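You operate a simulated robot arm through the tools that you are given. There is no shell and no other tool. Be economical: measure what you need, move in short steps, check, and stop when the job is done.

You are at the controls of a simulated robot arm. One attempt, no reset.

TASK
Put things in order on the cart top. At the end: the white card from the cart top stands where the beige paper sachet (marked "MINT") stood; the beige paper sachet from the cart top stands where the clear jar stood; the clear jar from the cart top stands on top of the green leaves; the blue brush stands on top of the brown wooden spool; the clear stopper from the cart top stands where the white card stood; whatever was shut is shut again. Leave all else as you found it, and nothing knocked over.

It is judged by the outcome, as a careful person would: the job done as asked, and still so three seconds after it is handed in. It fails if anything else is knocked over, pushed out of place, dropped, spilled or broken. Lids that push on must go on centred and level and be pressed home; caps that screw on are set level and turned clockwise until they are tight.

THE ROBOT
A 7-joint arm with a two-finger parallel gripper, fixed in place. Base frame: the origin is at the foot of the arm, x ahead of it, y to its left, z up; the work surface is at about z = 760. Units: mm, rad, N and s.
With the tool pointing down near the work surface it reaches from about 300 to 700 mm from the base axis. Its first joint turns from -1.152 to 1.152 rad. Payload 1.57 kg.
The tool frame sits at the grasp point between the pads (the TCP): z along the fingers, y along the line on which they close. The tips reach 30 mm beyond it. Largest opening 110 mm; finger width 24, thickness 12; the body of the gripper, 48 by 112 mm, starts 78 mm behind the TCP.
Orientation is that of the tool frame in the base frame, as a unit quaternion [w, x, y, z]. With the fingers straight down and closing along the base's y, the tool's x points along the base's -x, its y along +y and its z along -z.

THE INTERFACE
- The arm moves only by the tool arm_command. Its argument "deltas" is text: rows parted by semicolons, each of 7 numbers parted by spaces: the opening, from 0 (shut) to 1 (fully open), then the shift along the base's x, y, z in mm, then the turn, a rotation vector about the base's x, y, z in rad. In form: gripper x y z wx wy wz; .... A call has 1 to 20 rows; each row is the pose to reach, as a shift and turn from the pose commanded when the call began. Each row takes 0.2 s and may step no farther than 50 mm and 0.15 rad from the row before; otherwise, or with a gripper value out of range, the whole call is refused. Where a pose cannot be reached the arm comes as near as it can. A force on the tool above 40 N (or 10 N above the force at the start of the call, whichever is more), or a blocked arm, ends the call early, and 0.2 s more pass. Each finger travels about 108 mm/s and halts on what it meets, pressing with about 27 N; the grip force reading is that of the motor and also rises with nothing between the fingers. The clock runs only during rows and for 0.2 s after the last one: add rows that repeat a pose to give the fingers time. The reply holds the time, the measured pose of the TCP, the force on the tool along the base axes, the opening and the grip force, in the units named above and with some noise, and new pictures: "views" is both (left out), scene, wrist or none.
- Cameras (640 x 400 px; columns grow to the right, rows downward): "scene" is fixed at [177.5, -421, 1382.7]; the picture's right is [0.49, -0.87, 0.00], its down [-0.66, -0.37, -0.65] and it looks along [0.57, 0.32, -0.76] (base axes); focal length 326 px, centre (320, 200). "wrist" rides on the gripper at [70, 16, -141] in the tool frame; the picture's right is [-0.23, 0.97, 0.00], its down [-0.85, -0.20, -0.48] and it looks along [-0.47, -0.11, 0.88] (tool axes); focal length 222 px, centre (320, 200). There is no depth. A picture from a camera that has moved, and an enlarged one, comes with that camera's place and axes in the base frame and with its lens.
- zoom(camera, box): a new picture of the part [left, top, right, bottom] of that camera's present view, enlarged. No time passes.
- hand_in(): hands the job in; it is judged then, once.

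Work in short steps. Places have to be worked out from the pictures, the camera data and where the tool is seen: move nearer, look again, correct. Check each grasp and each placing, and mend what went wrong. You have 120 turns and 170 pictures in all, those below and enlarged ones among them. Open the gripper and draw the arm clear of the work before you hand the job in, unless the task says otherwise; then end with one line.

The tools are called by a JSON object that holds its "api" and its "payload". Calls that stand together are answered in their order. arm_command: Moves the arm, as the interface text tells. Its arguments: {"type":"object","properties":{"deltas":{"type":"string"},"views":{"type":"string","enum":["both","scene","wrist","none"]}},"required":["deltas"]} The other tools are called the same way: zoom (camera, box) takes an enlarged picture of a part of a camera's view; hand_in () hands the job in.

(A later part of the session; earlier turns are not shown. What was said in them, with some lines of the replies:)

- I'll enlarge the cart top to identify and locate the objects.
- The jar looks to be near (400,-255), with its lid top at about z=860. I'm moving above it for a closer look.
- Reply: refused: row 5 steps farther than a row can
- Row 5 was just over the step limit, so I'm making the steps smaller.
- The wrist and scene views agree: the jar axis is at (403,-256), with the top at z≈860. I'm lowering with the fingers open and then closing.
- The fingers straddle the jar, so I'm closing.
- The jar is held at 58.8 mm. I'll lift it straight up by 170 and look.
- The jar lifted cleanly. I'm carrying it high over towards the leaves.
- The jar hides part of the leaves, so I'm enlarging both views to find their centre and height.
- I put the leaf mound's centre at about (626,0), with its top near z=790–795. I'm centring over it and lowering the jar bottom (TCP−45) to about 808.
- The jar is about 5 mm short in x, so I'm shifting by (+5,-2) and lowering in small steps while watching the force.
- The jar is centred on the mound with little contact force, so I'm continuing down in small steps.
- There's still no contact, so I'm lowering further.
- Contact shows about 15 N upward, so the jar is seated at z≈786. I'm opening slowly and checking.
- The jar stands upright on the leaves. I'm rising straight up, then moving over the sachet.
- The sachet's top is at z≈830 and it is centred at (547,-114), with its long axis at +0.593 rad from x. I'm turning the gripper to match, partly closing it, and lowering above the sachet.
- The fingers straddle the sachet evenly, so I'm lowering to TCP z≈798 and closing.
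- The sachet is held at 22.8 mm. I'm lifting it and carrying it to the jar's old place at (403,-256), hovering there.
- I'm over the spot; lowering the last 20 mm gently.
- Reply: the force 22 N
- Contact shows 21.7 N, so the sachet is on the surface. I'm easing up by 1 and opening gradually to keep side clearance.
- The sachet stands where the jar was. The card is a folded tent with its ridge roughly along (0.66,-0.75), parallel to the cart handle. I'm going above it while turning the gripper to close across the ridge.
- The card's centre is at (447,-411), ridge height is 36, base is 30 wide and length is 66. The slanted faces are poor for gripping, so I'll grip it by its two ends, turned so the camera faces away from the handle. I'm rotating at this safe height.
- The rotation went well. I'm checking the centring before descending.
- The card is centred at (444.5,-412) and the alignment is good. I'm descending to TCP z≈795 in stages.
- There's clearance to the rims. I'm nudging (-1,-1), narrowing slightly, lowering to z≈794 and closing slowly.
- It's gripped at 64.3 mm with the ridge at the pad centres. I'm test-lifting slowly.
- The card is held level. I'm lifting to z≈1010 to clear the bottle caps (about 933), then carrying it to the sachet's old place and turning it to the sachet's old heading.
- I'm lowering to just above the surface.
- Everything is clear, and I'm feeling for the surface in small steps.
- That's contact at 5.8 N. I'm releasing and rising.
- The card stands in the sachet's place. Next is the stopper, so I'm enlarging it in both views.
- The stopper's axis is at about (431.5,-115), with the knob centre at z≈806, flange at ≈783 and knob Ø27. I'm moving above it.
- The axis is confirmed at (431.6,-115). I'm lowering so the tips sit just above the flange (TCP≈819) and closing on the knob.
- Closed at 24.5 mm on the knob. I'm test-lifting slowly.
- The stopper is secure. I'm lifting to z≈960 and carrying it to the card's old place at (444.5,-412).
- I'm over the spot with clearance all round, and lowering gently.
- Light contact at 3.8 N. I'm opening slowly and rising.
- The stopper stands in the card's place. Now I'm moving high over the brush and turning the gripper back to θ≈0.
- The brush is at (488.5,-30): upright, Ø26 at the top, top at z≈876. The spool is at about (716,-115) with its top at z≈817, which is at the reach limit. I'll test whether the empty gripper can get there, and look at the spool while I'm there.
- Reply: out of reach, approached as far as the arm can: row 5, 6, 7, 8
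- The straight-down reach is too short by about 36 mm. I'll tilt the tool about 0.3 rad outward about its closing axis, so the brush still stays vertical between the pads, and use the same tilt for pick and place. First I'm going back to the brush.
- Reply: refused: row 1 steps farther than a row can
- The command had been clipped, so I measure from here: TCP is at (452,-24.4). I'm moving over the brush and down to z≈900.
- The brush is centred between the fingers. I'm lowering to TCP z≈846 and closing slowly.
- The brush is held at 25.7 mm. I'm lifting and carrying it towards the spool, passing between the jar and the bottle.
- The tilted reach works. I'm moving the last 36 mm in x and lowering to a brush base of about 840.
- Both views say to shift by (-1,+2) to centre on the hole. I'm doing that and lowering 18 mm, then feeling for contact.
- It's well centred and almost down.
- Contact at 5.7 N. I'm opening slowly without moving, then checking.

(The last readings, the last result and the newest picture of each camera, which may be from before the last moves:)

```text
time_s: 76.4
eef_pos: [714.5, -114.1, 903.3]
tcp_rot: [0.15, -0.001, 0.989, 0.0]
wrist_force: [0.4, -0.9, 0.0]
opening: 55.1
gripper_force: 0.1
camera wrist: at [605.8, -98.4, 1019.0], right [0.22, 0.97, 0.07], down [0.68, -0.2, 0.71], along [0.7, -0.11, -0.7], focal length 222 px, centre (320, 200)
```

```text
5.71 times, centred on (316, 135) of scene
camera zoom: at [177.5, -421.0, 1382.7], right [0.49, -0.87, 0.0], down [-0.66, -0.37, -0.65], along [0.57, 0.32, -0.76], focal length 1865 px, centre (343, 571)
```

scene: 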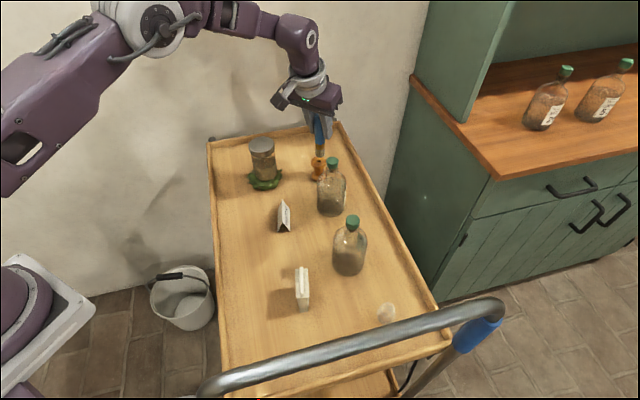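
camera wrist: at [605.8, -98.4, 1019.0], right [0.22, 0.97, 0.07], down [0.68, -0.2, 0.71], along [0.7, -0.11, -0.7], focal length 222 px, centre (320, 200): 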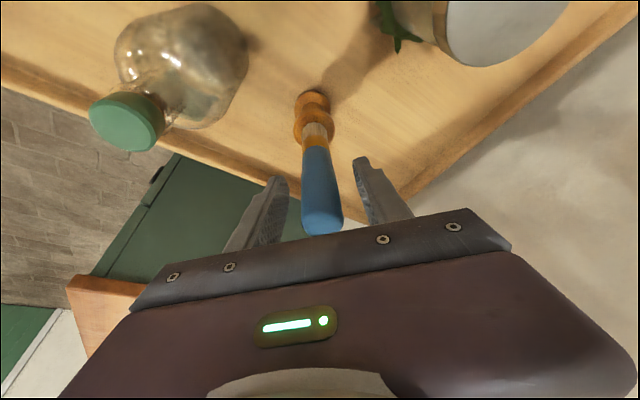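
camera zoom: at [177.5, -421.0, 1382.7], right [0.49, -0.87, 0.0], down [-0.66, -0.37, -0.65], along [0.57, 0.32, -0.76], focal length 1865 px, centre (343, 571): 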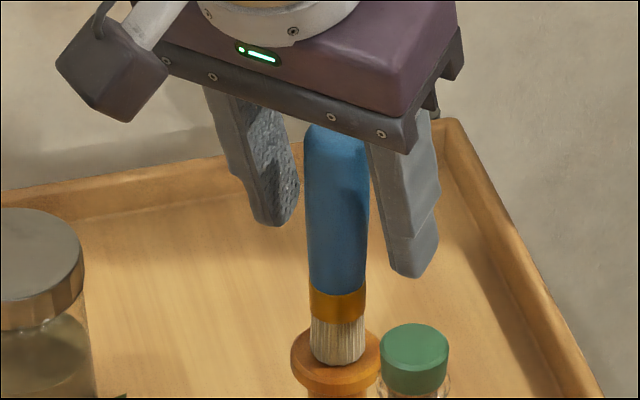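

The brush stands steady on the spool. I'm withdrawing along the tool axis so the fingers slide clear, then backing away.

{"api": "arm_command", "payload": {"deltas": "0.5 -6 0 19 0 0 0; 0.5 -15 0 48 0 0 0; 0.5 -27 0 86 0 0 0; 0.5 -38 0 124 0 0 0; 0.5 -46 0 150 0 0 0; 0.5 -90 10 160 0 0 0; 0.5 -135 20 160 0 0 0; 0.5 -180 30 160 0 0 0; 0.5 -225 40 160 0 0.1 0; 0.5 -270 60 160 0 0.2 0; 0.5 -300 80 160 0 0.3 0; 0.5 -300 80 160 0 0.3 0"}}

{"api": "zoom", "payload": {"camera": "scene", "box": [204, 110, 396, 230]}}

{"api": "zoom", "payload": {"camera": "scene", "box": [240, 215, 440, 340]}}

```text
time_s: 79.0
eef_pos: [412.6, -34.2, 1062.5]
tcp_rot: [0.001, 0.0, 1.0, 0.0]
wrist_force: [-0.4, -0.3, 0.2]
opening: 55.0
gripper_force: 0.1
camera wrist: at [343.8, -18.7, 1205.1], right [0.23, 0.97, 0.0], down [0.86, -0.2, 0.48], along [0.47, -0.11, -0.88], focal length 222 px, centre (320, 200)
```

scene: 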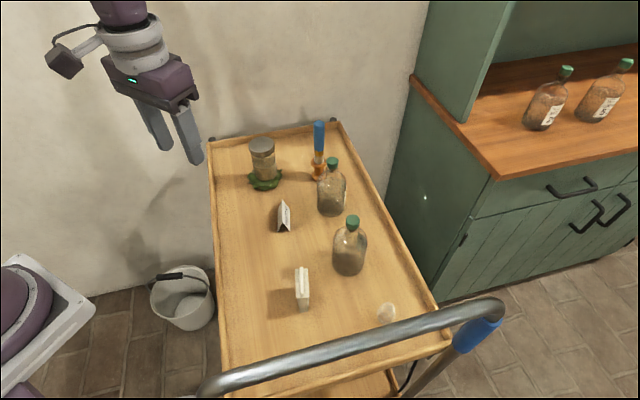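
wrist: 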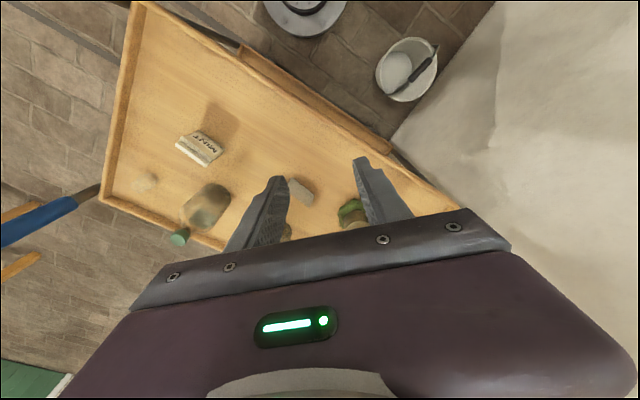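

```text
3.33 times, centred on (300, 170) of scene
camera zoom: at [177.5, -421.0, 1382.7], right [0.49, -0.87, 0.0], down [-0.66, -0.37, -0.65], along [0.57, 0.32, -0.76], focal length 1088 px, centre (387, 300)
```

zoom: 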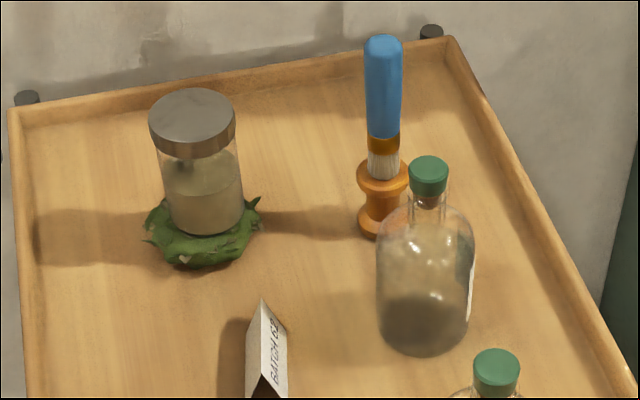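

```text
3.20 times, centred on (340, 278) of scene
camera zoom: at [177.5, -421.0, 1382.7], right [0.49, -0.87, 0.0], down [-0.66, -0.37, -0.65], along [0.57, 0.32, -0.76], focal length 1044 px, centre (256, -48)
```

zoom: 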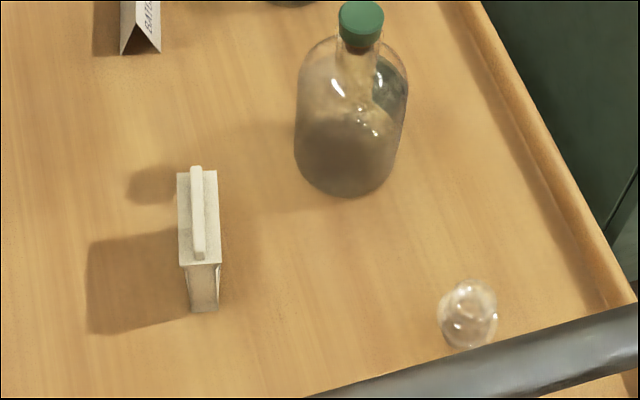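

Everything stands upright in its assigned place and the lid is still on the jar. I'm opening fully, clear of the work, then handing in.

{"api": "arm_command", "payload": {"deltas": "1 0 0 5 0 0 0; 1 0 0 8 0 0 0; 1 0 0 8 0 0 0", "views": "scene"}}

```text
time_s: 79.8
eef_pos: [413.6, -33.1, 1072.3]
tcp_rot: [0.001, 0.0, 1.0, 0.0]
wrist_force: [-0.3, 0.9, -0.5]
opening: 110.2
gripper_force: 0.1
```

scene: 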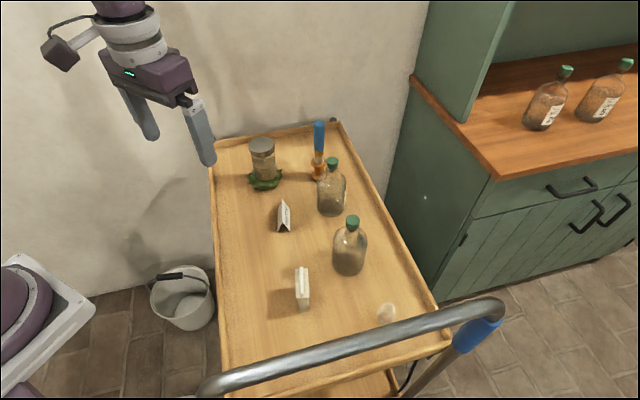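

The scene is stable and the arm is clear, so I'm handing in.

{"api": "hand_in", "payload": {}}

```text
The job is handed in.
```

All five items are in their assigned places and standing upright. The jar's lid stayed on throughout, nothing else was moved or knocked over, and the job is handed in.
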